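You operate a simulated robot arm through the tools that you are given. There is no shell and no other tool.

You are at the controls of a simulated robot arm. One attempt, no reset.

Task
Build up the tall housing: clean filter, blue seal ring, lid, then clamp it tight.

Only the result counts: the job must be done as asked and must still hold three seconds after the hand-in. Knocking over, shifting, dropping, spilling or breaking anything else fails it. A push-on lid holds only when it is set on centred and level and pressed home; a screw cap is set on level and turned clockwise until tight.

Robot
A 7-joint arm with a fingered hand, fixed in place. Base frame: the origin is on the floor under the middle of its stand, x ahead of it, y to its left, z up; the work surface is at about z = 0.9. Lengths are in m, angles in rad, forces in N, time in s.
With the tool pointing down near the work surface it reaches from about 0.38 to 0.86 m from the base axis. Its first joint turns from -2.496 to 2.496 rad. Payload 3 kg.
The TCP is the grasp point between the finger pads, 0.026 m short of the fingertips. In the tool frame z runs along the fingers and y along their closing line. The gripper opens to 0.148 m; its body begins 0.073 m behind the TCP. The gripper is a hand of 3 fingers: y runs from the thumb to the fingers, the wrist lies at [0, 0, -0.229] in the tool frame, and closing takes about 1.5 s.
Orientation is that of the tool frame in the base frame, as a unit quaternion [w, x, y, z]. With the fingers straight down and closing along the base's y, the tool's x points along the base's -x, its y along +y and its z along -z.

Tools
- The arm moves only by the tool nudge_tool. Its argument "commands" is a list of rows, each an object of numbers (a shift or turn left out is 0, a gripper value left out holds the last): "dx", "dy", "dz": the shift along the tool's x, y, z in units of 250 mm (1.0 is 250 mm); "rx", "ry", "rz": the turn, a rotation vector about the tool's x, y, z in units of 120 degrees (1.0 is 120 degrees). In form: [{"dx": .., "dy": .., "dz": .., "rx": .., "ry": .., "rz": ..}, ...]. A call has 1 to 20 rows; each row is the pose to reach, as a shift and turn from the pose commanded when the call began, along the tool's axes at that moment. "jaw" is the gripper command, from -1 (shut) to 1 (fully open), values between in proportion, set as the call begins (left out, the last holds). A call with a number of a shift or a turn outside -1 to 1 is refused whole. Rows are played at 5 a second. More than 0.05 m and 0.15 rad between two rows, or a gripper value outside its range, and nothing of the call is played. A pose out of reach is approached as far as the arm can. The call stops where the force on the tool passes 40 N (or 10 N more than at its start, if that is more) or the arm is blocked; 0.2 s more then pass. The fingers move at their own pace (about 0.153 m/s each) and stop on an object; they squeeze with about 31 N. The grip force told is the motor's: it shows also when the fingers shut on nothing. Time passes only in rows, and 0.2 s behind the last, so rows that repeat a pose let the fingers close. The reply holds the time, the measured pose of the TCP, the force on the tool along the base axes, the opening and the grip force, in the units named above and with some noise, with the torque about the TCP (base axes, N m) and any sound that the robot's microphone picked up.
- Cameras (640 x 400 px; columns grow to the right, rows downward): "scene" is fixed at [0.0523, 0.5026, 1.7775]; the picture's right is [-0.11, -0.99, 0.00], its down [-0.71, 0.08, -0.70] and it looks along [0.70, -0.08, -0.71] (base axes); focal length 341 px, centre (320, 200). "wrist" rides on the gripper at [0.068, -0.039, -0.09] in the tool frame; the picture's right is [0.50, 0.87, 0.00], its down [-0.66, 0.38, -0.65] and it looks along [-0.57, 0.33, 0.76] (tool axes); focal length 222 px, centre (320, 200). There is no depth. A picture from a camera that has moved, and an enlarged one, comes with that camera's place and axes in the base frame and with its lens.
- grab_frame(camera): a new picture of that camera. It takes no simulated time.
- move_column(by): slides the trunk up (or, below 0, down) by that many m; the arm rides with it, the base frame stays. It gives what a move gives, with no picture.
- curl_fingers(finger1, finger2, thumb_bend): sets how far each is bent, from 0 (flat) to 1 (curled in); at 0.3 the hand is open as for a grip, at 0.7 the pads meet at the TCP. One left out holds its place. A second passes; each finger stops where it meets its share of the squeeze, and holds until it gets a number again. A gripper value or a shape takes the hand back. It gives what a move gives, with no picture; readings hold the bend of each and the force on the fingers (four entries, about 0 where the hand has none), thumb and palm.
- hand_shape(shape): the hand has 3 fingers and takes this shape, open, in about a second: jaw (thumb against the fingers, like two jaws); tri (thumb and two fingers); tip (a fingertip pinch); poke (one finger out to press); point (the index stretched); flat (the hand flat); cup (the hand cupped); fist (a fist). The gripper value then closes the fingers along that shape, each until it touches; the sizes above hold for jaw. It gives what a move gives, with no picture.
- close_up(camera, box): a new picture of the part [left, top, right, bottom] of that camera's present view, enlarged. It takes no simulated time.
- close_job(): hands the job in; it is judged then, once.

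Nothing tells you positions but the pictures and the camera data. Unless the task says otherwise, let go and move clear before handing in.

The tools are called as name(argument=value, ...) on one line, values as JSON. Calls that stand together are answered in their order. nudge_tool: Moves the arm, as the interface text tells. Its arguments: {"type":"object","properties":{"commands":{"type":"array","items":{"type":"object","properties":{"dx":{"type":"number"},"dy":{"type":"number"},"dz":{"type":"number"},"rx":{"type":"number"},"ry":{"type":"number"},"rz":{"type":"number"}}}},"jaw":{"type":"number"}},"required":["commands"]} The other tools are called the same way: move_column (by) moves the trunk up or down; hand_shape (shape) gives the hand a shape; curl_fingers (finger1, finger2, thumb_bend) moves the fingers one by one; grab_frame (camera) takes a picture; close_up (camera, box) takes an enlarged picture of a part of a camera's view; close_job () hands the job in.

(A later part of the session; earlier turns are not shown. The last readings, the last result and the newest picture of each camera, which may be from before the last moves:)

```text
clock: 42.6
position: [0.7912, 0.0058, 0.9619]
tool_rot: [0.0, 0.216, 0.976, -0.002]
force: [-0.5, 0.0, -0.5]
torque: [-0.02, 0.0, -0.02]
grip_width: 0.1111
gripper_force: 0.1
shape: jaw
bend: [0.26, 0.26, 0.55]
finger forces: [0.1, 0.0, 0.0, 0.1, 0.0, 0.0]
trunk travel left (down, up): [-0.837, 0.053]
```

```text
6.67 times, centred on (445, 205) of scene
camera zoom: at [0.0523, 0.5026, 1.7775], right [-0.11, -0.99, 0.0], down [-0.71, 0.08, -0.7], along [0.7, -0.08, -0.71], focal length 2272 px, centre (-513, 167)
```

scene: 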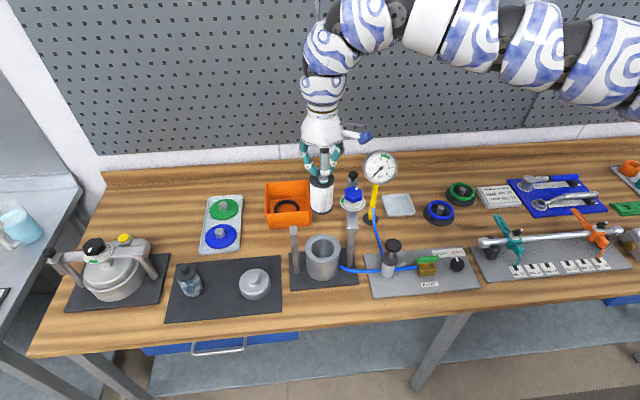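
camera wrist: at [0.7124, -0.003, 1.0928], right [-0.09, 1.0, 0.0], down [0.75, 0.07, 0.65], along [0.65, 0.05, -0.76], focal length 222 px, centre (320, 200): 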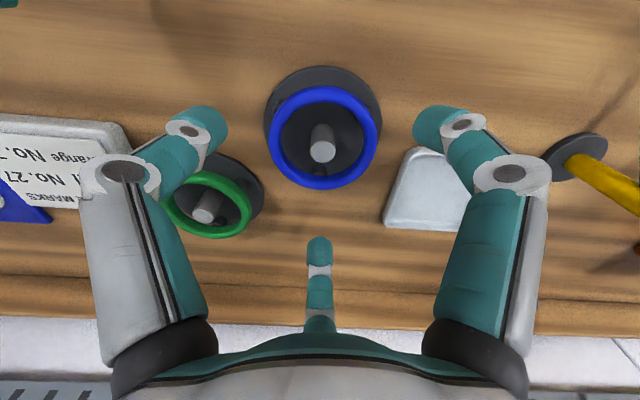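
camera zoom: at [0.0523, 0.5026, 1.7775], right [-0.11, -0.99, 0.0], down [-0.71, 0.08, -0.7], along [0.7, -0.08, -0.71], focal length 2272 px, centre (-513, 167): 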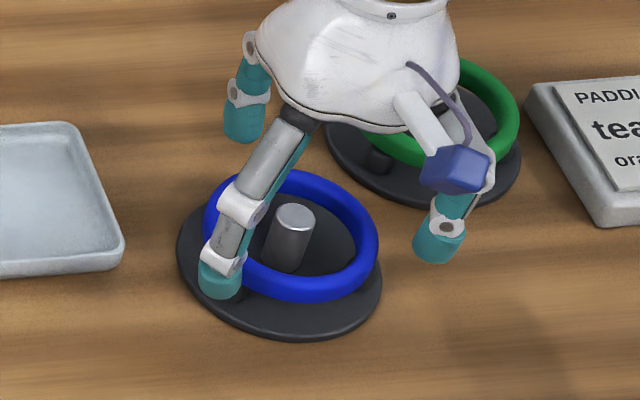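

The tips straddle the ring, about 1 cm above its level. I'll lower 7 mm and close onto the ring.

nudge_tool(commands=[{"dz": 0.014}, {"dz": 0.028}])

nudge_tool(commands=[{"dx": 0}, {"dx": 0}, {"dx": 0}], jaw=0.2)

close_up(camera="wrist", box=[200, 60, 440, 280])

close_up(camera="scene", box=[410, 175, 480, 235])

```text
clock: 43.2
position: [0.7927, 0.0049, 0.9567]
tool_rot: [0.0, 0.216, 0.976, -0.001]
force: [0.1, -1.0, 0.0]
torque: [-0.03, 0.01, 0.0]
grip_width: 0.1109
gripper_force: 0.0
shape: jaw
bend: [0.26, 0.26, 0.55]
finger forces: [0.0, 0.0, 0.1, 0.0, 0.1, 0.0]
trunk travel left (down, up): [-0.837, 0.053]
```

```text
clock: 44.0
position: [0.7925, 0.0049, 0.9557]
tool_rot: [0.0, 0.216, 0.976, -0.002]
force: [0.0, -0.4, 1.2]
torque: [0.0, 0.0, -0.02]
grip_width: 0.0892
gripper_force: 0.1
shape: jaw
bend: [0.32, 0.32, 0.7]
finger forces: [0.0, 0.0, 0.0, 0.0, 0.0, 0.1]
trunk travel left (down, up): [-0.837, 0.053]
```

```text
1.82 times, centred on (320, 170) of wrist
camera zoom: at [0.7155, 0.0, 1.0465], right [-0.09, 1.0, 0.0], down [0.75, 0.07, 0.65], along [0.65, 0.05, -0.76], focal length 404 px, centre (320, 254)
```

zoom: 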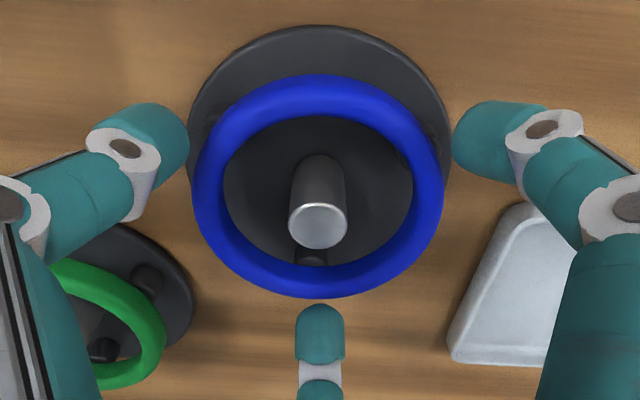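

```text
6.67 times, centred on (445, 205) of scene
camera zoom: at [0.0523, 0.5026, 1.7775], right [-0.11, -0.99, 0.0], down [-0.71, 0.08, -0.7], along [0.7, -0.08, -0.71], focal length 2272 px, centre (-513, 167)
```

zoom: 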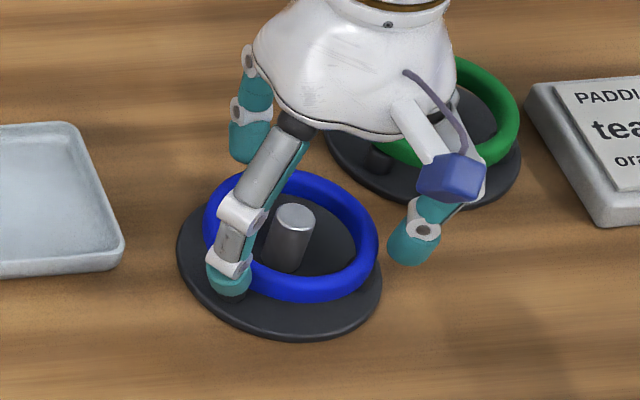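

Nearly touching all around and well centred. I'll close further to grip.

nudge_tool(commands=[{"dx": 0}, {"dx": 0}, {"dx": 0}], jaw=0.08)

close_up(camera="wrist", box=[200, 60, 440, 280])

close_up(camera="scene", box=[410, 175, 480, 235])

```text
clock: 44.8
position: [0.7916, 0.0058, 0.9559]
tool_rot: [0.0, 0.216, 0.976, -0.002]
force: [0.5, -0.6, 0.6]
torque: [-0.01, 0.01, -0.01]
grip_width: 0.0807
gripper_force: 0.0
shape: jaw
bend: [0.34, 0.34, 0.7]
finger forces: [0.0, 0.3, 0.0, 0.0, 0.1, 0.0]
trunk travel left (down, up): [-0.837, 0.053]
```

```text
1.82 times, centred on (320, 170) of wrist
camera zoom: at [0.7156, 0.0, 1.0465], right [-0.09, 1.0, 0.0], down [0.75, 0.07, 0.65], along [0.65, 0.05, -0.76], focal length 404 px, centre (320, 254)
```

zoom: 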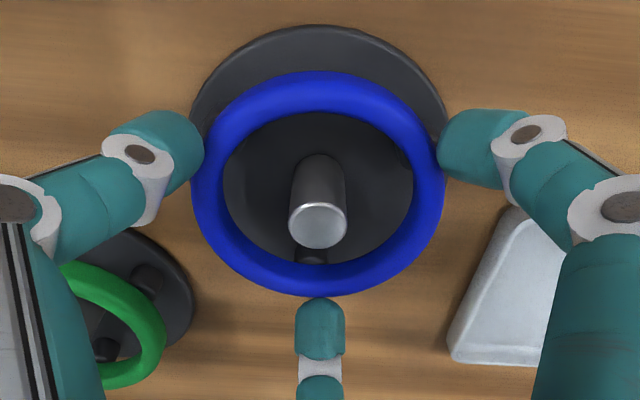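

```text
6.67 times, centred on (445, 205) of scene
camera zoom: at [0.0523, 0.5026, 1.7775], right [-0.11, -0.99, 0.0], down [-0.71, 0.08, -0.7], along [0.7, -0.08, -0.71], focal length 2272 px, centre (-513, 167)
```

zoom: 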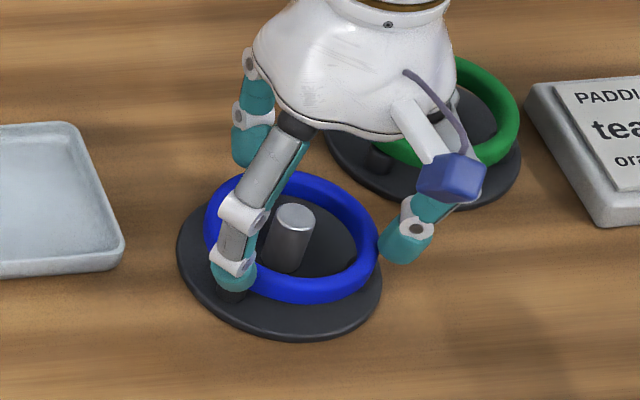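

Contact is just starting at all sides. I'll squeeze now.

nudge_tool(commands=[{"dx": 0}, {"dx": 0}, {"dx": 0}], jaw=-0.3)

close_up(camera="wrist", box=[200, 60, 440, 280])

close_up(camera="scene", box=[410, 175, 480, 235])

```text
clock: 45.6
position: [0.7929, 0.0059, 0.9577]
tool_rot: [0.002, 0.216, 0.976, -0.001]
force: [4.1, -1.4, 20.1]
torque: [-0.15, 0.05, 0.13]
grip_width: 0.064
gripper_force: 30.4
shape: jaw
bend: [0.38, 0.38, 0.7]
finger forces: [37.2, 34.8, 0.1, 0.1, 36.3, 0.0]
trunk travel left (down, up): [-0.837, 0.053]
```

```text
1.82 times, centred on (320, 170) of wrist
camera zoom: at [0.7154, 0.0, 1.0481], right [-0.09, 1.0, 0.0], down [0.75, 0.07, 0.66], along [0.65, 0.06, -0.76], focal length 404 px, centre (320, 254)
```

zoom: 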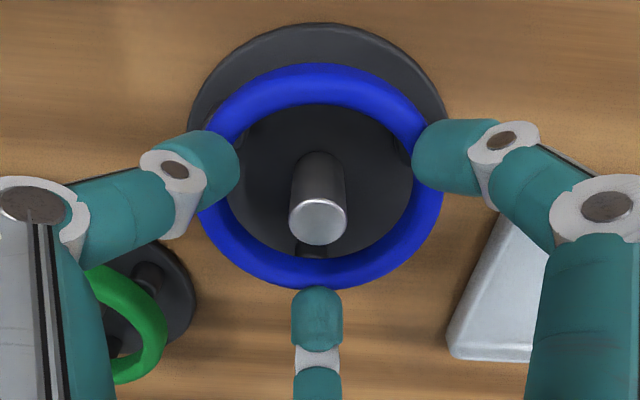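

```text
6.67 times, centred on (445, 205) of scene
camera zoom: at [0.0523, 0.5026, 1.7775], right [-0.11, -0.99, 0.0], down [-0.71, 0.08, -0.7], along [0.7, -0.08, -0.71], focal length 2272 px, centre (-513, 167)
```

zoom: 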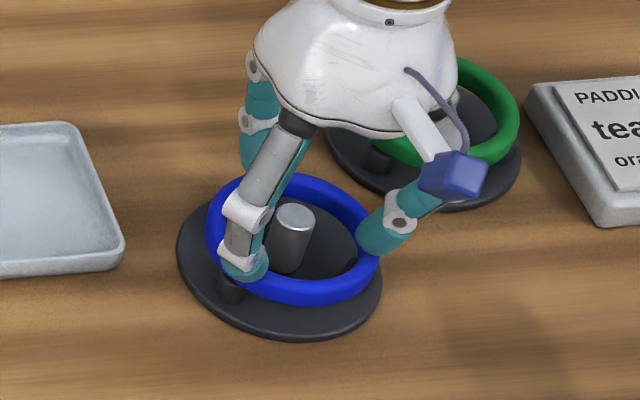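

The tips rode up onto the ring (20 N upward reaction), so they were too high. I'll open, go 9 mm lower and close again.

nudge_tool(commands=[{"dx": 0}, {"dx": 0}, {"dx": 0}, {"dx": 0}], jaw=0.4)

nudge_tool(commands=[{"dz": 0.02}, {"dz": 0.044}])

nudge_tool(commands=[{"dx": 0}, {"dx": 0}, {"dx": 0}], jaw=0.12)

close_up(camera="wrist", box=[200, 60, 440, 280])

close_up(camera="scene", box=[410, 175, 480, 235])

```text
clock: 46.6
position: [0.7923, 0.0051, 0.9559]
tool_rot: [0.0, 0.216, 0.976, -0.002]
force: [-0.1, 0.0, 0.5]
torque: [-0.02, 0.0, 0.0]
grip_width: 0.1032
gripper_force: 0.0
shape: jaw
bend: [0.28, 0.28, 0.74]
finger forces: [0.0, 0.0, 0.1, 0.0, 0.0, 0.1]
trunk travel left (down, up): [-0.837, 0.053]
```

```text
clock: 47.2
position: [0.7917, 0.0048, 0.9447]
tool_rot: [0.0, 0.216, 0.976, -0.002]
force: [-1.0, -1.1, 3.9]
torque: [-0.15, 0.07, 0.01]
grip_width: 0.1033
gripper_force: 0.0
shape: jaw
bend: [0.28, 0.28, 0.74]
finger forces: [0.1, 0.1, 0.0, 0.0, 3.0, 0.0]
trunk travel left (down, up): [-0.837, 0.053]
```

```text
clock: 48.0
position: [0.7931, 0.006, 0.9443]
tool_rot: [-0.001, 0.217, 0.976, -0.002]
force: [0.9, -0.3, 0.2]
torque: [-0.02, -0.01, -0.02]
grip_width: 0.084
gripper_force: 0.0
shape: jaw
bend: [0.33, 0.33, 0.7]
finger forces: [0.0, 0.8, 0.0, 0.1, 0.1, 0.1]
trunk travel left (down, up): [-0.837, 0.053]
```

```text
1.82 times, centred on (320, 170) of wrist
camera zoom: at [0.7155, -0.0001, 1.0351], right [-0.09, 1.0, 0.0], down [0.75, 0.07, 0.65], along [0.65, 0.05, -0.76], focal length 404 px, centre (320, 254)
```

zoom: 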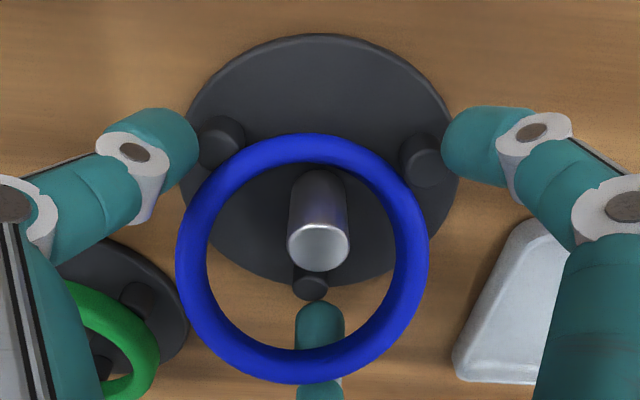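

```text
6.67 times, centred on (445, 205) of scene
camera zoom: at [0.0523, 0.5026, 1.7775], right [-0.11, -0.99, 0.0], down [-0.71, 0.08, -0.7], along [0.7, -0.08, -0.71], focal length 2272 px, centre (-513, 167)
```

zoom: 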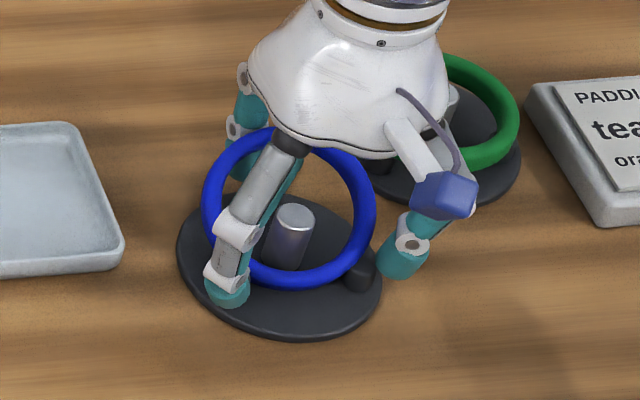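

The ring slipped off its pegs and is now leaning on the far finger. The stand's three pegs are exactly where my tips came down; I'll open slowly so the ring lies down, then reassess with a different hand angle.

nudge_tool(commands=[{"dx": 0}, {"dx": 0}, {"dx": 0}], jaw=0.45)

close_up(camera="wrist", box=[200, 60, 440, 280])

close_up(camera="scene", box=[410, 175, 480, 235])

```text
clock: 48.8
position: [0.7917, 0.0053, 0.9451]
tool_rot: [-0.001, 0.216, 0.976, -0.001]
force: [-0.8, -0.4, 1.2]
torque: [-0.03, 0.01, -0.02]
grip_width: 0.107
gripper_force: 0.1
shape: jaw
bend: [0.27, 0.27, 0.59]
finger forces: [0.0, 0.1, 0.0, 0.0, 0.1, 0.0]
trunk travel left (down, up): [-0.837, 0.053]
```

```text
1.82 times, centred on (320, 170) of wrist
camera zoom: at [0.7155, -0.0001, 1.0351], right [-0.09, 1.0, 0.0], down [0.75, 0.07, 0.65], along [0.65, 0.05, -0.76], focal length 404 px, centre (320, 254)
```

zoom: 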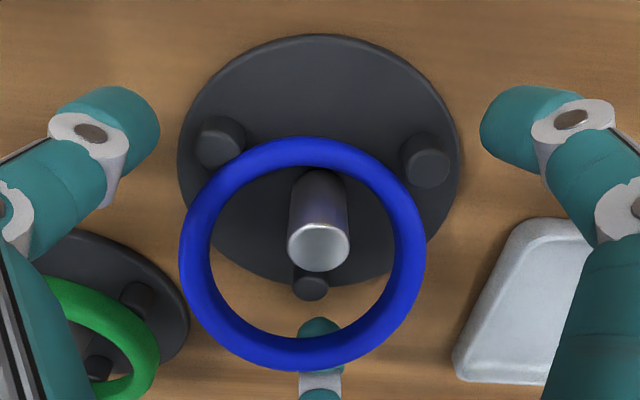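

```text
6.67 times, centred on (445, 205) of scene
camera zoom: at [0.0523, 0.5026, 1.7775], right [-0.11, -0.99, 0.0], down [-0.71, 0.08, -0.7], along [0.7, -0.08, -0.71], focal length 2272 px, centre (-513, 167)
```

zoom: 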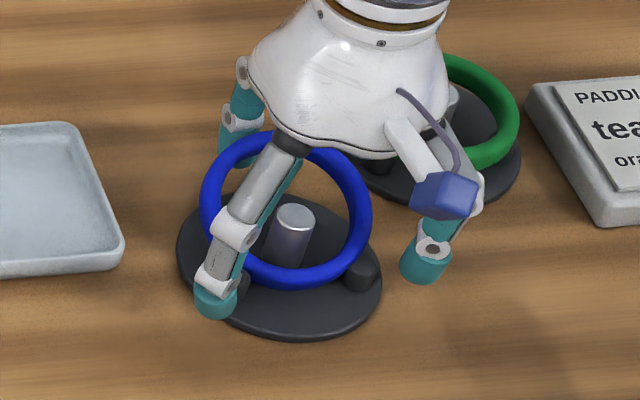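

nudge_tool(commands=[{"dx": 0}, {"dx": 0}], jaw=0.7)

nudge_tool(commands=[{"dx": 0}, {"dx": 0}], jaw=0.95)

close_up(camera="wrist", box=[200, 60, 440, 280])

close_up(camera="scene", box=[410, 175, 480, 235])

```text
clock: 49.4
position: [0.7932, 0.0057, 0.9438]
tool_rot: [-0.001, 0.217, 0.976, -0.002]
force: [-0.2, 0.5, 0.3]
torque: [-0.02, -0.01, -0.03]
grip_width: 0.1258
gripper_force: 0.1
shape: jaw
bend: [0.25, 0.25, 0.4]
finger forces: [0.0, 0.0, 0.1, 0.1, 0.0, 0.0]
trunk travel left (down, up): [-0.837, 0.053]
```

```text
clock: 50.0
position: [0.7931, 0.0052, 0.9442]
tool_rot: [0.0, 0.216, 0.976, -0.002]
force: [0.5, -0.3, 0.9]
torque: [0.0, 0.01, -0.02]
grip_width: 0.1442
gripper_force: 0.0
shape: jaw
bend: [0.28, 0.28, 0.28]
finger forces: [0.1, 0.1, 0.0, 0.1, 0.1, 0.0]
trunk travel left (down, up): [-0.837, 0.053]
```

```text
1.82 times, centred on (320, 170) of wrist
camera zoom: at [0.7154, -0.0001, 1.0351], right [-0.09, 1.0, 0.0], down [0.75, 0.07, 0.65], along [0.65, 0.05, -0.76], focal length 404 px, centre (320, 254)
```

zoom: 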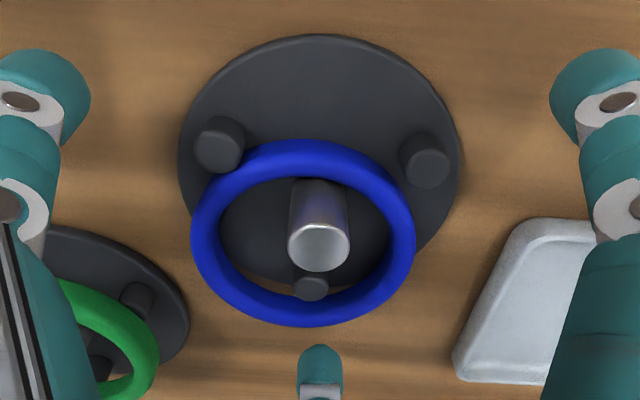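

```text
6.67 times, centred on (445, 205) of scene
camera zoom: at [0.0523, 0.5026, 1.7775], right [-0.11, -0.99, 0.0], down [-0.71, 0.08, -0.7], along [0.7, -0.08, -0.71], focal length 2272 px, centre (-513, 167)
```

zoom: 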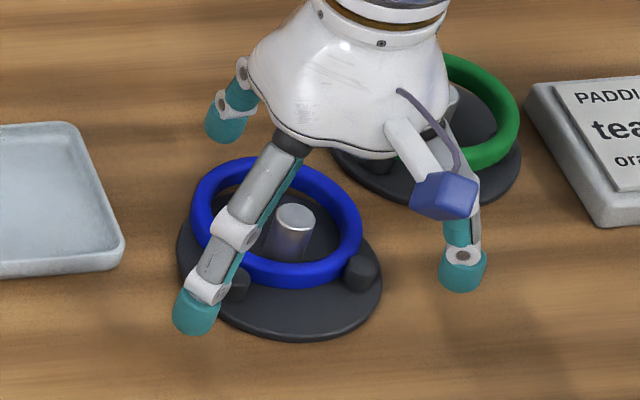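

The ring now lies flat on the stand's base, shifted a little to the rear. I'll raise the hand and take a clean look.

nudge_tool(commands=[{"dz": -0.16}, {"dz": -0.32}, {"dz": -0.48}])

close_up(camera="wrist", box=[220, 50, 420, 200])

close_up(camera="scene", box=[415, 185, 475, 235])

```text
clock: 50.8
position: [0.7932, 0.005, 1.0649]
tool_rot: [0.001, 0.216, 0.976, -0.001]
force: [-0.2, 0.5, 0.1]
torque: [0.02, -0.01, 0.02]
grip_width: 0.1442
gripper_force: 0.0
shape: jaw
bend: [0.28, 0.28, 0.28]
finger forces: [0.0, 0.0, 0.0, 0.1, 0.0, 0.0]
trunk travel left (down, up): [-0.837, 0.053]
```

```text
2.67 times, centred on (320, 125) of wrist
camera zoom: at [0.7153, 0.0, 1.1558], right [-0.09, 1.0, 0.0], down [0.75, 0.07, 0.65], along [0.65, 0.06, -0.76], focal length 592 px, centre (320, 400)
```

zoom: 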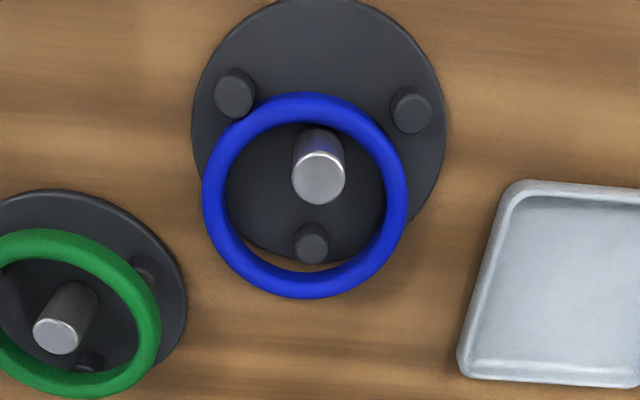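

```text
8.00 times, centred on (445, 210) of scene
camera zoom: at [0.0523, 0.5026, 1.7775], right [-0.11, -0.99, 0.0], down [-0.71, 0.08, -0.7], along [0.7, -0.08, -0.71], focal length 2727 px, centre (-680, 120)
```

zoom: 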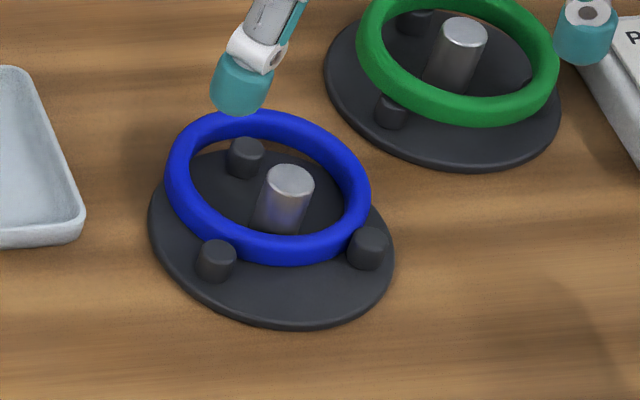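

The ring now lies flat on the stand base with centre about (0.815, 0.0025), between the two near pegs. I'll turn the hand 65° so one tip goes between those pegs and the others over the open bench, and centre over it.

nudge_tool(commands=[{"dx": -0.01, "dy": 0.002, "rz": -0.06}, {"dx": -0.02, "dy": 0.005, "rz": -0.12}, {"dx": -0.03, "dy": 0.007, "rz": -0.18}, {"dx": -0.04, "dy": 0.01, "rz": -0.24}, {"dx": -0.05, "dy": 0.012, "rz": -0.3}, {"dx": -0.06, "dy": 0.015, "dz": 0.05, "rz": -0.36}, {"dx": -0.07, "dy": 0.018, "dz": 0.1, "rz": -0.42}, {"dx": -0.08, "dy": 0.02, "dz": 0.16, "rz": -0.48}, {"dx": -0.085, "dy": 0.022, "dz": 0.22, "rz": -0.542}], jaw=0.5)

grab_frame(camera="wrist")

close_up(camera="wrist", box=[220, 50, 420, 220])

close_up(camera="scene", box=[410, 165, 490, 235])

```text
clock: 52.8
position: [0.8149, -0.0004, 1.0089]
tool_rot: [-0.002, -0.342, 0.94, -0.002]
force: [0.5, 0.1, -0.1]
torque: [-0.02, 0.01, 0.03]
grip_width: 0.1113
gripper_force: 0.0
shape: jaw
bend: [0.26, 0.26, 0.55]
finger forces: [0.1, 0.0, 0.1, 0.0, 0.0, 0.0]
trunk travel left (down, up): [-0.837, 0.053]
```

```text
taken
camera wrist: at [0.7882, -0.0709, 1.1002], right [-0.94, 0.34, 0.0], down [0.26, 0.71, 0.65], along [0.22, 0.61, -0.76], focal length 222 px, centre (320, 200)
```

wrist: 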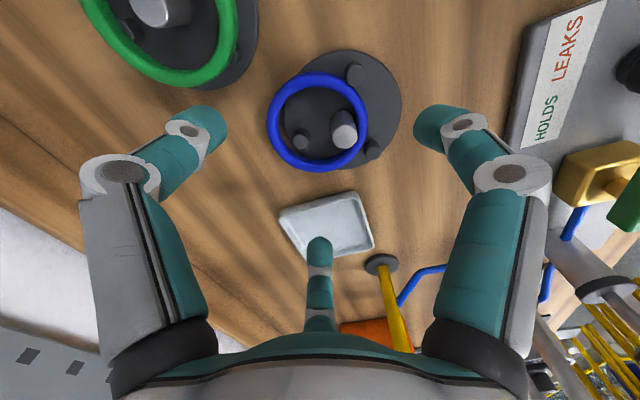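

```text
2.35 times, centred on (320, 135) of wrist
camera zoom: at [0.7882, -0.0709, 1.1002], right [-0.94, 0.34, 0.0], down [0.26, 0.71, 0.65], along [0.22, 0.61, -0.76], focal length 523 px, centre (320, 353)
```

zoom: 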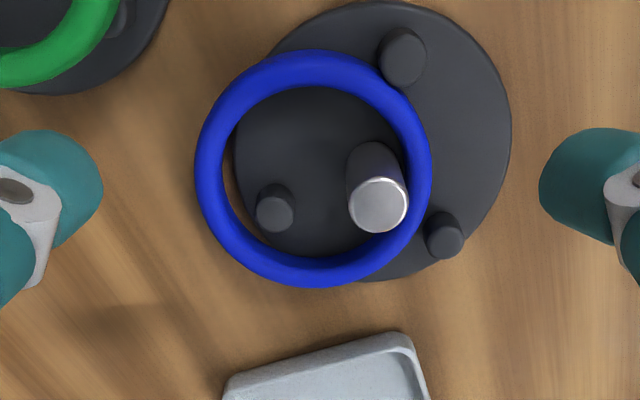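

```text
5.71 times, centred on (450, 200) of scene
camera zoom: at [0.0523, 0.5026, 1.7775], right [-0.11, -0.99, 0.0], down [-0.71, 0.08, -0.7], along [0.7, -0.08, -0.71], focal length 1948 px, centre (-423, 200)
```

zoom: 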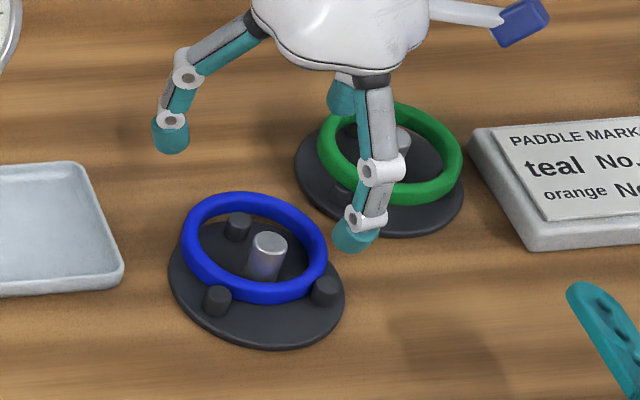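

Ring centre re-measured at about (0.817, 0.003). I'll fine-centre, narrow the opening a little and descend outside the ring.

nudge_tool(commands=[{"dx": -0.0067, "dy": -0.0057, "dz": 0.06, "rz": 0.05}, {"dx": -0.0067, "dy": -0.0057, "dz": 0.14, "rz": 0.05}, {"dx": -0.0067, "dy": -0.0057, "dz": 0.22, "rz": 0.05}], jaw=0.35)

close_up(camera="wrist", box=[200, 60, 440, 280])

close_up(camera="scene", box=[410, 165, 490, 235])

```text
clock: 53.6
position: [0.8159, 0.0015, 0.9533]
tool_rot: [0.0, -0.292, 0.956, -0.001]
force: [0.4, 0.0, 0.1]
torque: [0.01, 0.01, -0.01]
grip_width: 0.1006
gripper_force: 0.0
shape: jaw
bend: [0.29, 0.29, 0.72]
finger forces: [0.1, 0.1, 0.0, 0.0, 0.0, 0.0]
trunk travel left (down, up): [-0.837, 0.053]
```

```text
1.82 times, centred on (320, 170) of wrist
camera zoom: at [0.7832, -0.0674, 1.0444], right [-0.9, 0.44, 0.0], down [0.33, 0.68, 0.65], along [0.29, 0.59, -0.76], focal length 404 px, centre (320, 254)
```

zoom: 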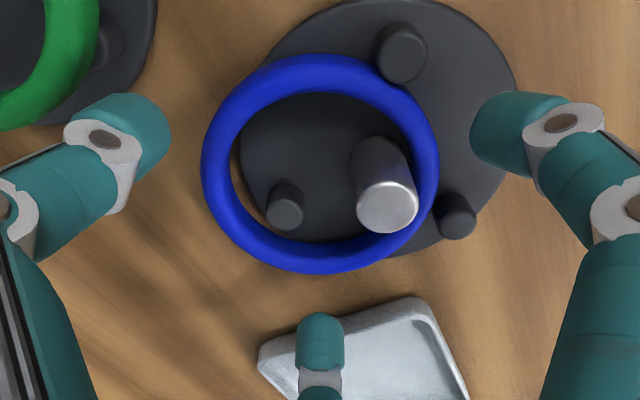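

```text
5.71 times, centred on (450, 200) of scene
camera zoom: at [0.0523, 0.5026, 1.7775], right [-0.11, -0.99, 0.0], down [-0.71, 0.08, -0.7], along [0.7, -0.08, -0.71], focal length 1948 px, centre (-423, 200)
```

zoom: 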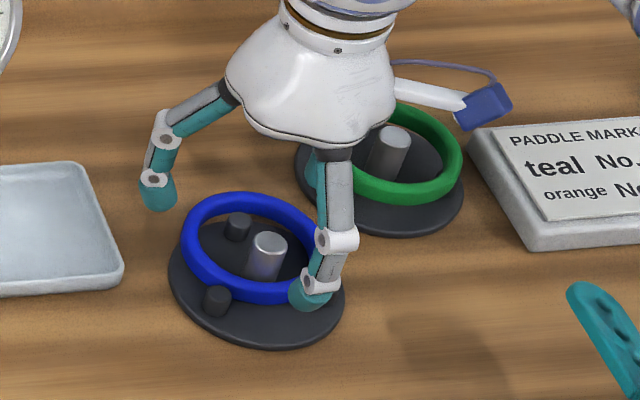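

Centred to within a millimetre or two. I'll go down the last 12 mm.

nudge_tool(commands=[{"dz": 0.02}, {"dz": 0.036}, {"dz": 0.048}])

nudge_tool(commands=[{"dx": 0}, {"dx": 0}], jaw=0.22)

close_up(camera="wrist", box=[200, 60, 440, 280])

close_up(camera="scene", box=[410, 165, 490, 235])

```text
clock: 54.4
position: [0.8174, 0.0012, 0.941]
tool_rot: [-0.001, -0.293, 0.956, -0.002]
force: [-0.2, 0.9, 1.2]
torque: [-0.02, 0.01, 0.02]
grip_width: 0.1004
gripper_force: 0.0
shape: jaw
bend: [0.29, 0.29, 0.72]
finger forces: [0.1, 0.1, 0.0, 0.0, 0.1, 0.0]
trunk travel left (down, up): [-0.837, 0.053]
```

```text
clock: 55.0
position: [0.8157, 0.0015, 0.9421]
tool_rot: [-0.001, -0.292, 0.956, -0.001]
force: [0.4, 0.8, -0.6]
torque: [0.04, 0.0, -0.01]
grip_width: 0.091
gripper_force: 0.1
shape: jaw
bend: [0.31, 0.31, 0.7]
finger forces: [0.0, 0.1, 0.0, 0.0, 0.1, 0.1]
trunk travel left (down, up): [-0.837, 0.053]
```

```text
1.82 times, centred on (320, 170) of wrist
camera zoom: at [0.7824, -0.0676, 1.0334], right [-0.9, 0.44, 0.0], down [0.33, 0.68, 0.65], along [0.29, 0.59, -0.76], focal length 404 px, centre (320, 254)
```

zoom: 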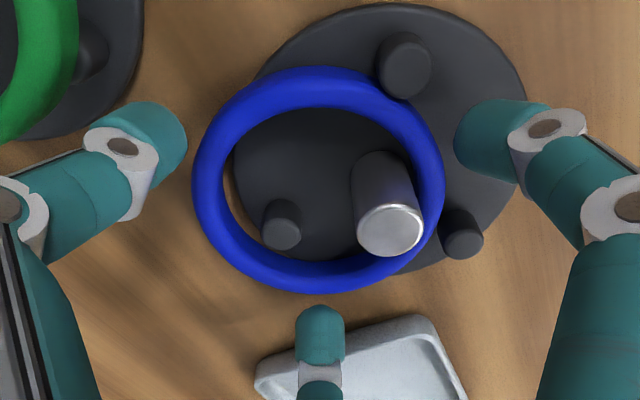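

```text
5.71 times, centred on (450, 200) of scene
camera zoom: at [0.0523, 0.5026, 1.7775], right [-0.11, -0.99, 0.0], down [-0.71, 0.08, -0.7], along [0.7, -0.08, -0.71], focal length 1948 px, centre (-423, 200)
```

zoom: 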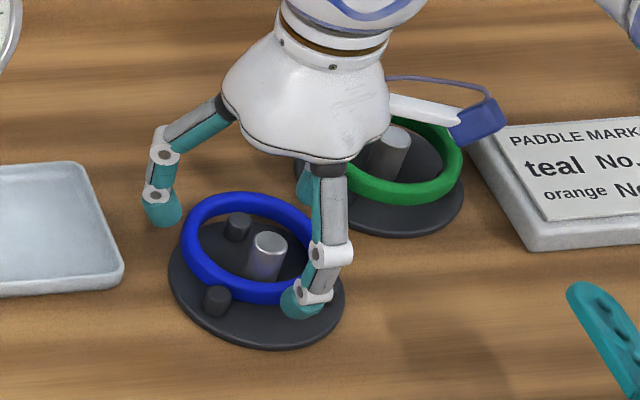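

nudge_tool(commands=[{"dx": 0}, {"dx": 0}], jaw=0.16)

nudge_tool(commands=[{"dx": 0}, {"dx": 0}], jaw=0.1)

close_up(camera="wrist", box=[200, 60, 440, 280])

close_up(camera="scene", box=[410, 165, 490, 235])

```text
clock: 55.6
position: [0.8167, 0.0009, 0.9431]
tool_rot: [-0.001, -0.292, 0.956, -0.001]
force: [-0.2, 1.5, -0.8]
torque: [0.0, -0.01, -0.03]
grip_width: 0.0864
gripper_force: 0.1
shape: jaw
bend: [0.33, 0.33, 0.7]
finger forces: [0.0, 0.0, 0.1, 0.0, 0.1, 0.1]
trunk travel left (down, up): [-0.837, 0.053]
```

```text
clock: 56.2
position: [0.8158, 0.0009, 0.9421]
tool_rot: [-0.001, -0.292, 0.957, -0.002]
force: [0.9, -0.8, -0.3]
torque: [-0.01, 0.02, 0.02]
grip_width: 0.0818
gripper_force: 0.1
shape: jaw
bend: [0.34, 0.34, 0.7]
finger forces: [0.1, 0.0, 0.0, 0.1, 0.0, 0.1]
trunk travel left (down, up): [-0.837, 0.053]
```

```text
1.82 times, centred on (320, 170) of wrist
camera zoom: at [0.7825, -0.0676, 1.0333], right [-0.9, 0.44, 0.0], down [0.33, 0.68, 0.65], along [0.29, 0.59, -0.76], focal length 404 px, centre (320, 254)
```

zoom: 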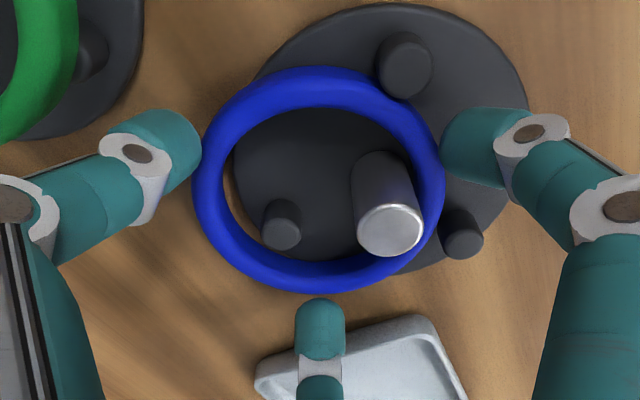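

```text
5.71 times, centred on (450, 200) of scene
camera zoom: at [0.0523, 0.5026, 1.7775], right [-0.11, -0.99, 0.0], down [-0.71, 0.08, -0.7], along [0.7, -0.08, -0.71], focal length 1948 px, centre (-423, 200)
```

zoom: 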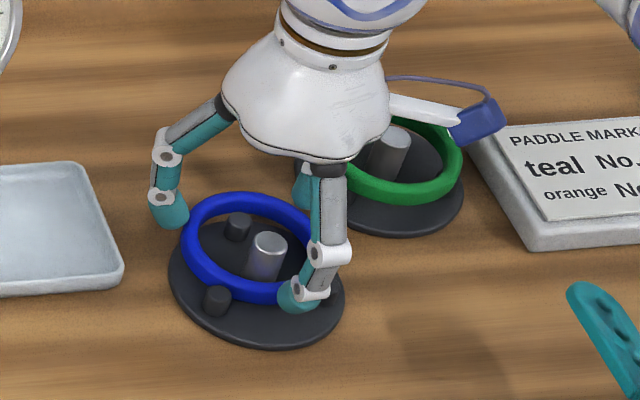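

nudge_tool(commands=[{"dx": 0}, {"dx": 0}], jaw=0.06)

close_up(camera="wrist", box=[200, 60, 440, 280])

close_up(camera="scene", box=[420, 185, 470, 225])

```text
clock: 56.8
position: [0.8166, 0.0001, 0.9428]
tool_rot: [-0.001, -0.292, 0.956, -0.001]
force: [-0.4, 0.2, -0.1]
torque: [-0.01, 0.01, -0.01]
grip_width: 0.0788
gripper_force: 0.0
shape: jaw
bend: [0.35, 0.35, 0.7]
finger forces: [0.1, 0.0, 0.0, 0.0, 0.0, 0.0]
trunk travel left (down, up): [-0.837, 0.053]
```

```text
1.82 times, centred on (320, 170) of wrist
camera zoom: at [0.7825, -0.0676, 1.0334], right [-0.9, 0.44, 0.0], down [0.33, 0.68, 0.65], along [0.29, 0.59, -0.76], focal length 404 px, centre (320, 254)
```

zoom: 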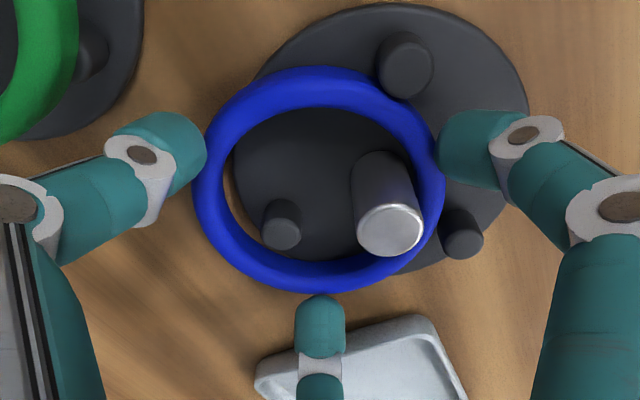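

```text
10.00 times, centred on (445, 205) of scene
camera zoom: at [0.0523, 0.5026, 1.7775], right [-0.11, -0.99, 0.0], down [-0.71, 0.08, -0.7], along [0.7, -0.08, -0.71], focal length 3408 px, centre (-930, 150)
```

zoom: 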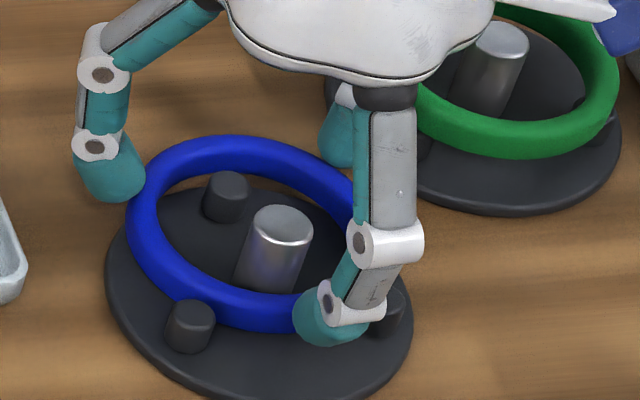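

The tips still look about a centimetre above the ring's mid-height. I'll open slightly, go lower in small steps, and close again.

nudge_tool(commands=[{"dx": 0}, {"dz": 0.012}, {"dz": 0.024}], jaw=0.22)

close_up(camera="scene", box=[420, 185, 470, 225])

close_up(camera="wrist", box=[200, 60, 440, 280])

```text
clock: 57.6
position: [0.8162, 0.0023, 0.9365]
tool_rot: [-0.001, -0.292, 0.956, -0.001]
force: [-0.3, -0.6, 0.0]
torque: [0.01, -0.02, 0.01]
grip_width: 0.0897
gripper_force: 0.0
shape: jaw
bend: [0.32, 0.32, 0.7]
finger forces: [0.1, 0.0, 0.0, 0.0, 0.0, 0.0]
trunk travel left (down, up): [-0.837, 0.053]
```

```text
10.00 times, centred on (445, 205) of scene
camera zoom: at [0.0523, 0.5026, 1.7775], right [-0.11, -0.99, 0.0], down [-0.71, 0.08, -0.7], along [0.7, -0.08, -0.71], focal length 3408 px, centre (-930, 150)
```

zoom: 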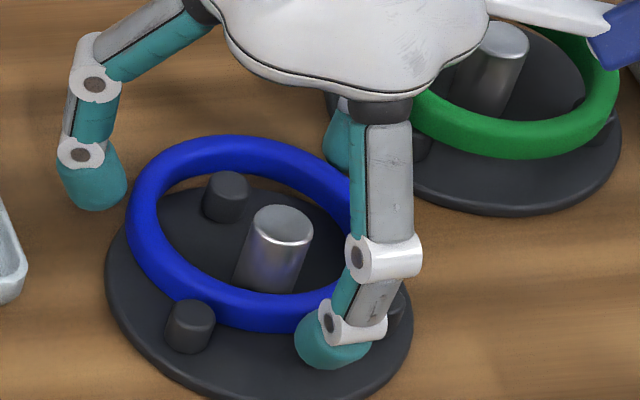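

```text
1.82 times, centred on (320, 170) of wrist
camera zoom: at [0.7822, -0.0675, 1.0274], right [-0.9, 0.44, 0.0], down [0.33, 0.68, 0.65], along [0.29, 0.59, -0.76], focal length 404 px, centre (320, 254)
```

zoom: 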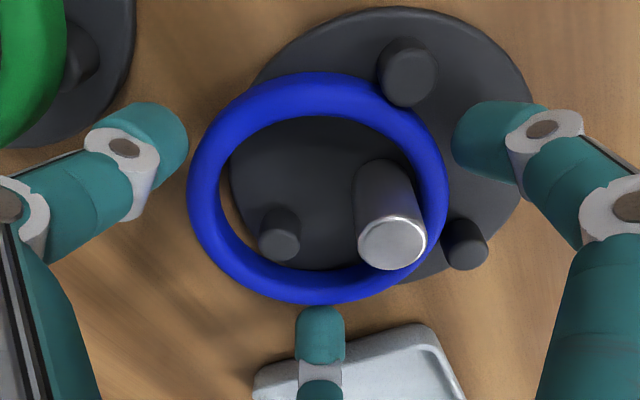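

nudge_tool(commands=[{"dx": 0}, {"dx": 0}], jaw=0.1)

nudge_tool(commands=[{"dx": 0}, {"dx": 0}], jaw=0.05)

close_up(camera="scene", box=[420, 185, 470, 225])

close_up(camera="wrist", box=[200, 60, 440, 280])

```text
clock: 58.2
position: [0.8157, 0.0014, 0.9366]
tool_rot: [0.0, -0.293, 0.956, -0.001]
force: [-0.2, -0.1, 0.8]
torque: [-0.01, -0.01, -0.05]
grip_width: 0.0822
gripper_force: 0.0
shape: jaw
bend: [0.34, 0.34, 0.7]
finger forces: [0.0, 0.1, 0.1, 0.1, 0.1, 0.0]
trunk travel left (down, up): [-0.837, 0.053]
```

```text
clock: 58.8
position: [0.8166, 0.002, 0.9358]
tool_rot: [-0.001, -0.292, 0.957, -0.001]
force: [-0.2, 0.3, 0.5]
torque: [-0.04, -0.01, -0.01]
grip_width: 0.0796
gripper_force: 0.1
shape: jaw
bend: [0.34, 0.35, 0.7]
finger forces: [0.5, 0.0, 0.0, 0.1, 0.7, 0.1]
trunk travel left (down, up): [-0.837, 0.053]
```

```text
10.00 times, centred on (445, 205) of scene
camera zoom: at [0.0523, 0.5026, 1.7775], right [-0.11, -0.99, 0.0], down [-0.71, 0.08, -0.7], along [0.7, -0.08, -0.71], focal length 3408 px, centre (-930, 150)
```

zoom: 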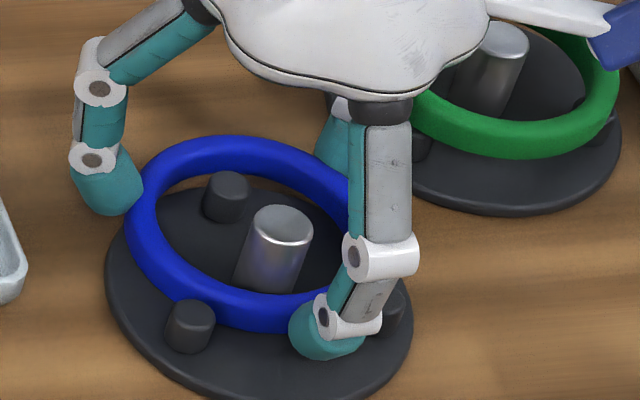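

```text
1.82 times, centred on (320, 170) of wrist
camera zoom: at [0.7821, -0.0676, 1.0273], right [-0.9, 0.44, 0.0], down [0.33, 0.68, 0.65], along [0.29, 0.59, -0.76], focal length 404 px, centre (320, 254)
```

zoom: 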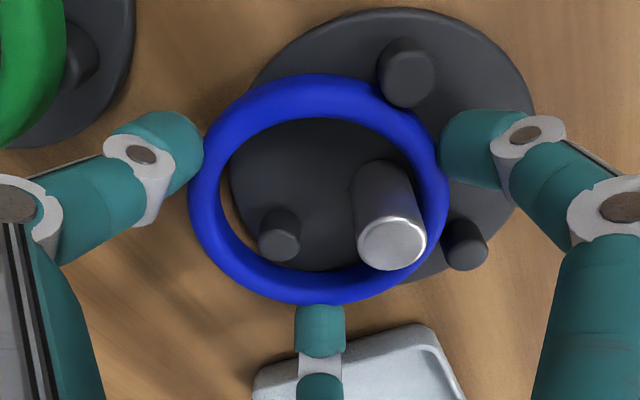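

nudge_tool(commands=[{"dx": 0}, {"dx": 0}], jaw=0.03)

nudge_tool(commands=[{"dx": 0}, {"dx": 0}], jaw=0.0)

close_up(camera="wrist", box=[200, 60, 440, 280])

```text
clock: 59.4
position: [0.8153, 0.0005, 0.9363]
tool_rot: [-0.001, -0.292, 0.956, -0.001]
force: [0.4, -0.4, -0.6]
torque: [0.01, -0.03, -0.01]
grip_width: 0.0732
gripper_force: 31.0
shape: jaw
bend: [0.36, 0.38, 0.7]
finger forces: [26.9, 27.7, 0.0, 0.0, 27.7, 0.1]
trunk travel left (down, up): [-0.837, 0.053]
```

```text
clock: 60.0
position: [0.8158, 0.0002, 0.9365]
tool_rot: [0.0, -0.293, 0.956, -0.001]
force: [-0.5, -0.3, -0.5]
torque: [-0.01, 0.01, 0.0]
grip_width: 0.0733
gripper_force: 25.4
shape: jaw
bend: [0.36, 0.38, 0.7]
finger forces: [22.2, 22.4, 0.0, 0.0, 22.8, 0.1]
trunk travel left (down, up): [-0.837, 0.053]
```

```text
1.82 times, centred on (320, 170) of wrist
camera zoom: at [0.7822, -0.0676, 1.0273], right [-0.9, 0.44, 0.0], down [0.33, 0.68, 0.65], along [0.29, 0.59, -0.76], focal length 404 px, centre (320, 254)
```

zoom: 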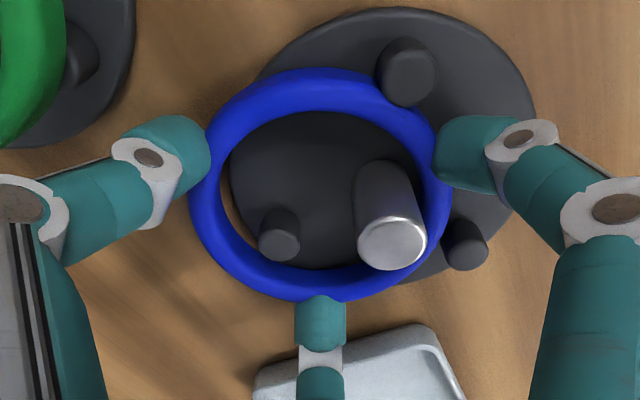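

All three digits hold at 22–27 N with no vertical reaction, so the ring is gripped around its middle. I'll lift slowly.

nudge_tool(commands=[{"dz": -0.02}, {"dz": -0.04}, {"dz": -0.07}, {"dz": -0.1}])

close_up(camera="wrist", box=[200, 60, 440, 280])

close_up(camera="scene", box=[410, 165, 480, 225])

```text
clock: 61.0
position: [0.8156, 0.0017, 0.9618]
tool_rot: [0.0, -0.293, 0.956, -0.002]
force: [0.3, 0.2, -0.3]
torque: [0.0, -0.02, 0.01]
grip_width: 0.0727
gripper_force: 31.4
shape: jaw
bend: [0.36, 0.38, 0.7]
finger forces: [27.0, 27.3, 0.0, 0.0, 28.0, 0.0]
trunk travel left (down, up): [-0.837, 0.053]
```

```text
1.82 times, centred on (320, 170) of wrist
camera zoom: at [0.7824, -0.0673, 1.0527], right [-0.9, 0.44, 0.0], down [0.33, 0.68, 0.65], along [0.29, 0.59, -0.76], focal length 404 px, centre (320, 254)
```

zoom: 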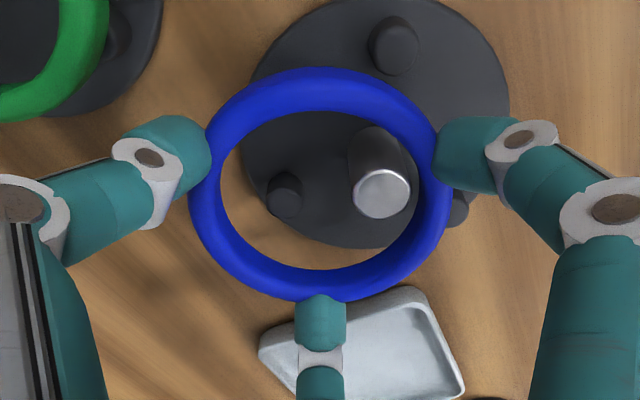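

```text
6.67 times, centred on (445, 195) of scene
camera zoom: at [0.0523, 0.5026, 1.7775], right [-0.11, -0.99, 0.0], down [-0.71, 0.08, -0.7], along [0.7, -0.08, -0.71], focal length 2272 px, centre (-513, 233)
```

zoom: 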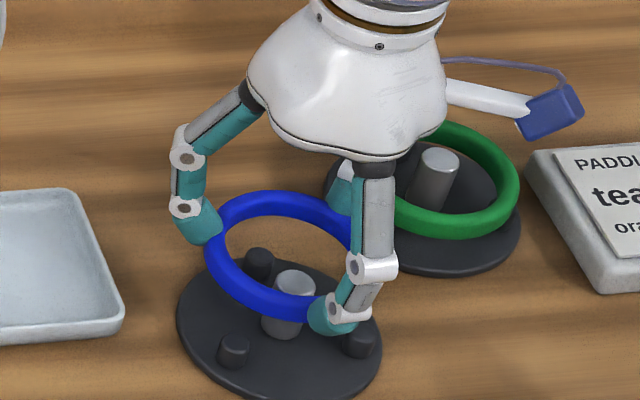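

The ring is up and level in the grip. I'll lift it high and begin turning the hand to the angle that suits the housing posts.

nudge_tool(commands=[{"dz": -0.1}, {"dz": -0.26}, {"dz": -0.42, "rz": 0.03}, {"dz": -0.6, "rz": 0.07}, {"dz": -0.78, "rz": 0.12}, {"dz": -0.96, "rz": 0.18}])

grab_frame(camera="wrist")

```text
clock: 62.4
position: [0.814, 0.0059, 1.2025]
tool_rot: [0.001, -0.108, 0.994, -0.005]
force: [1.1, -3.9, -0.5]
torque: [0.44, 0.09, 0.02]
grip_width: 0.0724
gripper_force: 31.7
shape: jaw
bend: [0.36, 0.38, 0.7]
finger forces: [27.3, 27.4, 0.0, 0.1, 28.5, 0.0]
trunk travel left (down, up): [-0.837, 0.053]
```

```text
taken
camera wrist: at [0.7573, -0.0462, 1.2938], right [-0.67, 0.74, -0.01], down [0.56, 0.52, 0.65], along [0.48, 0.43, -0.76], focal length 222 px, centre (320, 200)
```

wrist: 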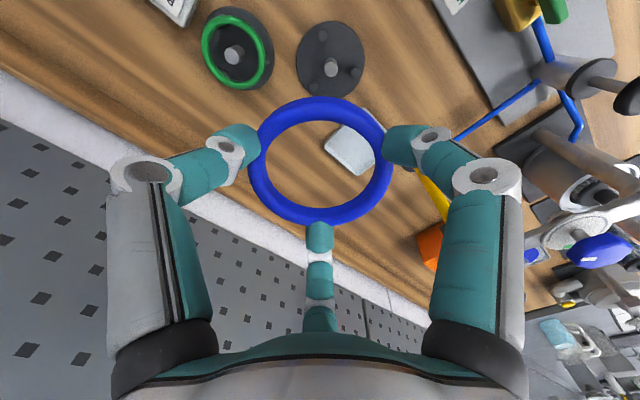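

nudge_tool(commands=[{"dx": 0.009, "dy": 0.092, "dz": -0.09, "rz": 0.03}, {"dx": 0.017, "dy": 0.184, "dz": -0.16, "rz": 0.06}, {"dx": 0.027, "dy": 0.274, "dz": -0.21, "rz": 0.09}, {"dx": 0.037, "dy": 0.372, "dz": -0.25, "rz": 0.12}, {"dx": 0.056, "dy": 0.47, "dz": -0.26, "rz": 0.15}, {"dx": 0.076, "dy": 0.565, "dz": -0.27, "rz": 0.18}, {"dx": 0.096, "dy": 0.66, "dz": -0.27, "rz": 0.21}, {"dx": 0.116, "dy": 0.758, "dz": -0.27, "rz": 0.24}, {"dx": 0.13, "dy": 0.84, "dz": -0.27, "rz": 0.28}, {"dx": 0.148, "dy": 0.929, "dz": -0.27, "rz": 0.312}])

grab_frame(camera="wrist")

```text
clock: 64.6
position: [0.7304, 0.2193, 1.2679]
tool_rot: [0.0, 0.218, 0.976, -0.002]
force: [0.2, -0.1, 0.6]
torque: [0.0, 0.0, -0.01]
grip_width: 0.0725
gripper_force: 31.8
shape: jaw
bend: [0.36, 0.39, 0.7]
finger forces: [27.6, 27.2, 0.0, 0.0, 28.4, 0.0]
trunk travel left (down, up): [-0.837, 0.053]
```

```text
taken
camera wrist: at [0.6533, 0.2154, 1.3592], right [-0.09, 1.0, 0.0], down [0.75, 0.07, 0.65], along [0.65, 0.05, -0.76], focal length 222 px, centre (320, 200)
```

wrist: 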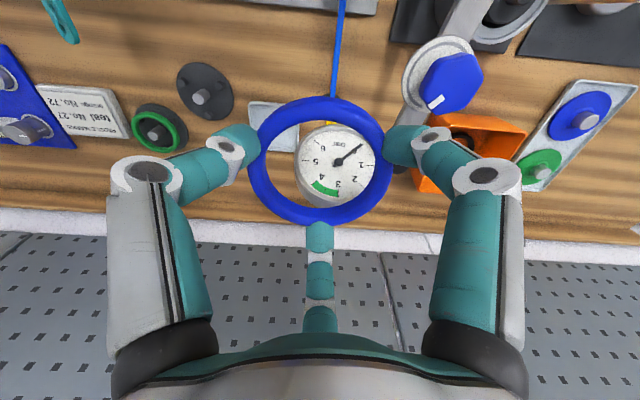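

nudge_tool(commands=[{"dx": 0.085, "dy": 0.058}, {"dx": 0.169, "dy": 0.115}, {"dx": 0.252, "dy": 0.175}, {"dx": 0.336, "dy": 0.236}, {"dx": 0.41, "dy": 0.3}, {"dx": 0.485, "dy": 0.364}, {"dx": 0.555, "dy": 0.42}, {"dx": 0.626, "dy": 0.475}, {"dx": 0.692, "dy": 0.522}, {"dx": 0.758, "dy": 0.568}])

grab_frame(camera="wrist")

close_up(camera="scene", box=[260, 120, 400, 290])

```text
clock: 66.8
position: [0.6174, 0.4301, 1.2677]
tool_rot: [0.0, 0.217, 0.976, -0.002]
force: [0.5, -0.8, -0.1]
torque: [-0.02, 0.02, 0.02]
grip_width: 0.0723
gripper_force: 30.8
shape: jaw
bend: [0.36, 0.39, 0.7]
finger forces: [27.8, 27.2, 0.0, 0.0, 28.4, 0.1]
trunk travel left (down, up): [-0.837, 0.053]
```

```text
taken
camera wrist: at [0.5409, 0.4249, 1.3582], right [-0.09, 1.0, 0.0], down [0.75, 0.07, 0.65], along [0.65, 0.05, -0.76], focal length 222 px, centre (320, 200)
```

wrist: 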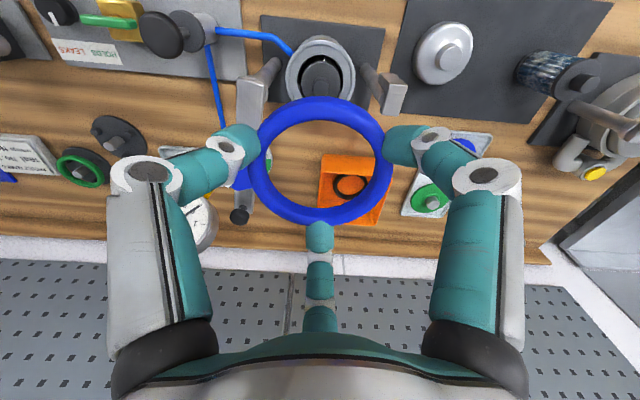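

```text
2.35 times, centred on (330, 205) of scene
camera zoom: at [0.0523, 0.5026, 1.7775], right [-0.11, -0.99, 0.0], down [-0.71, 0.08, -0.7], along [0.7, -0.08, -0.71], focal length 802 px, centre (296, 188)
```

zoom: 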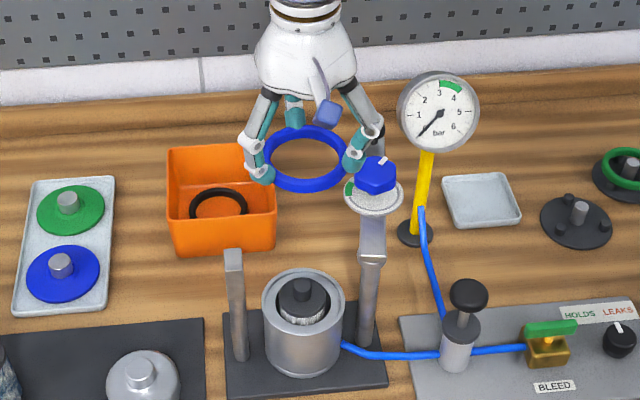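

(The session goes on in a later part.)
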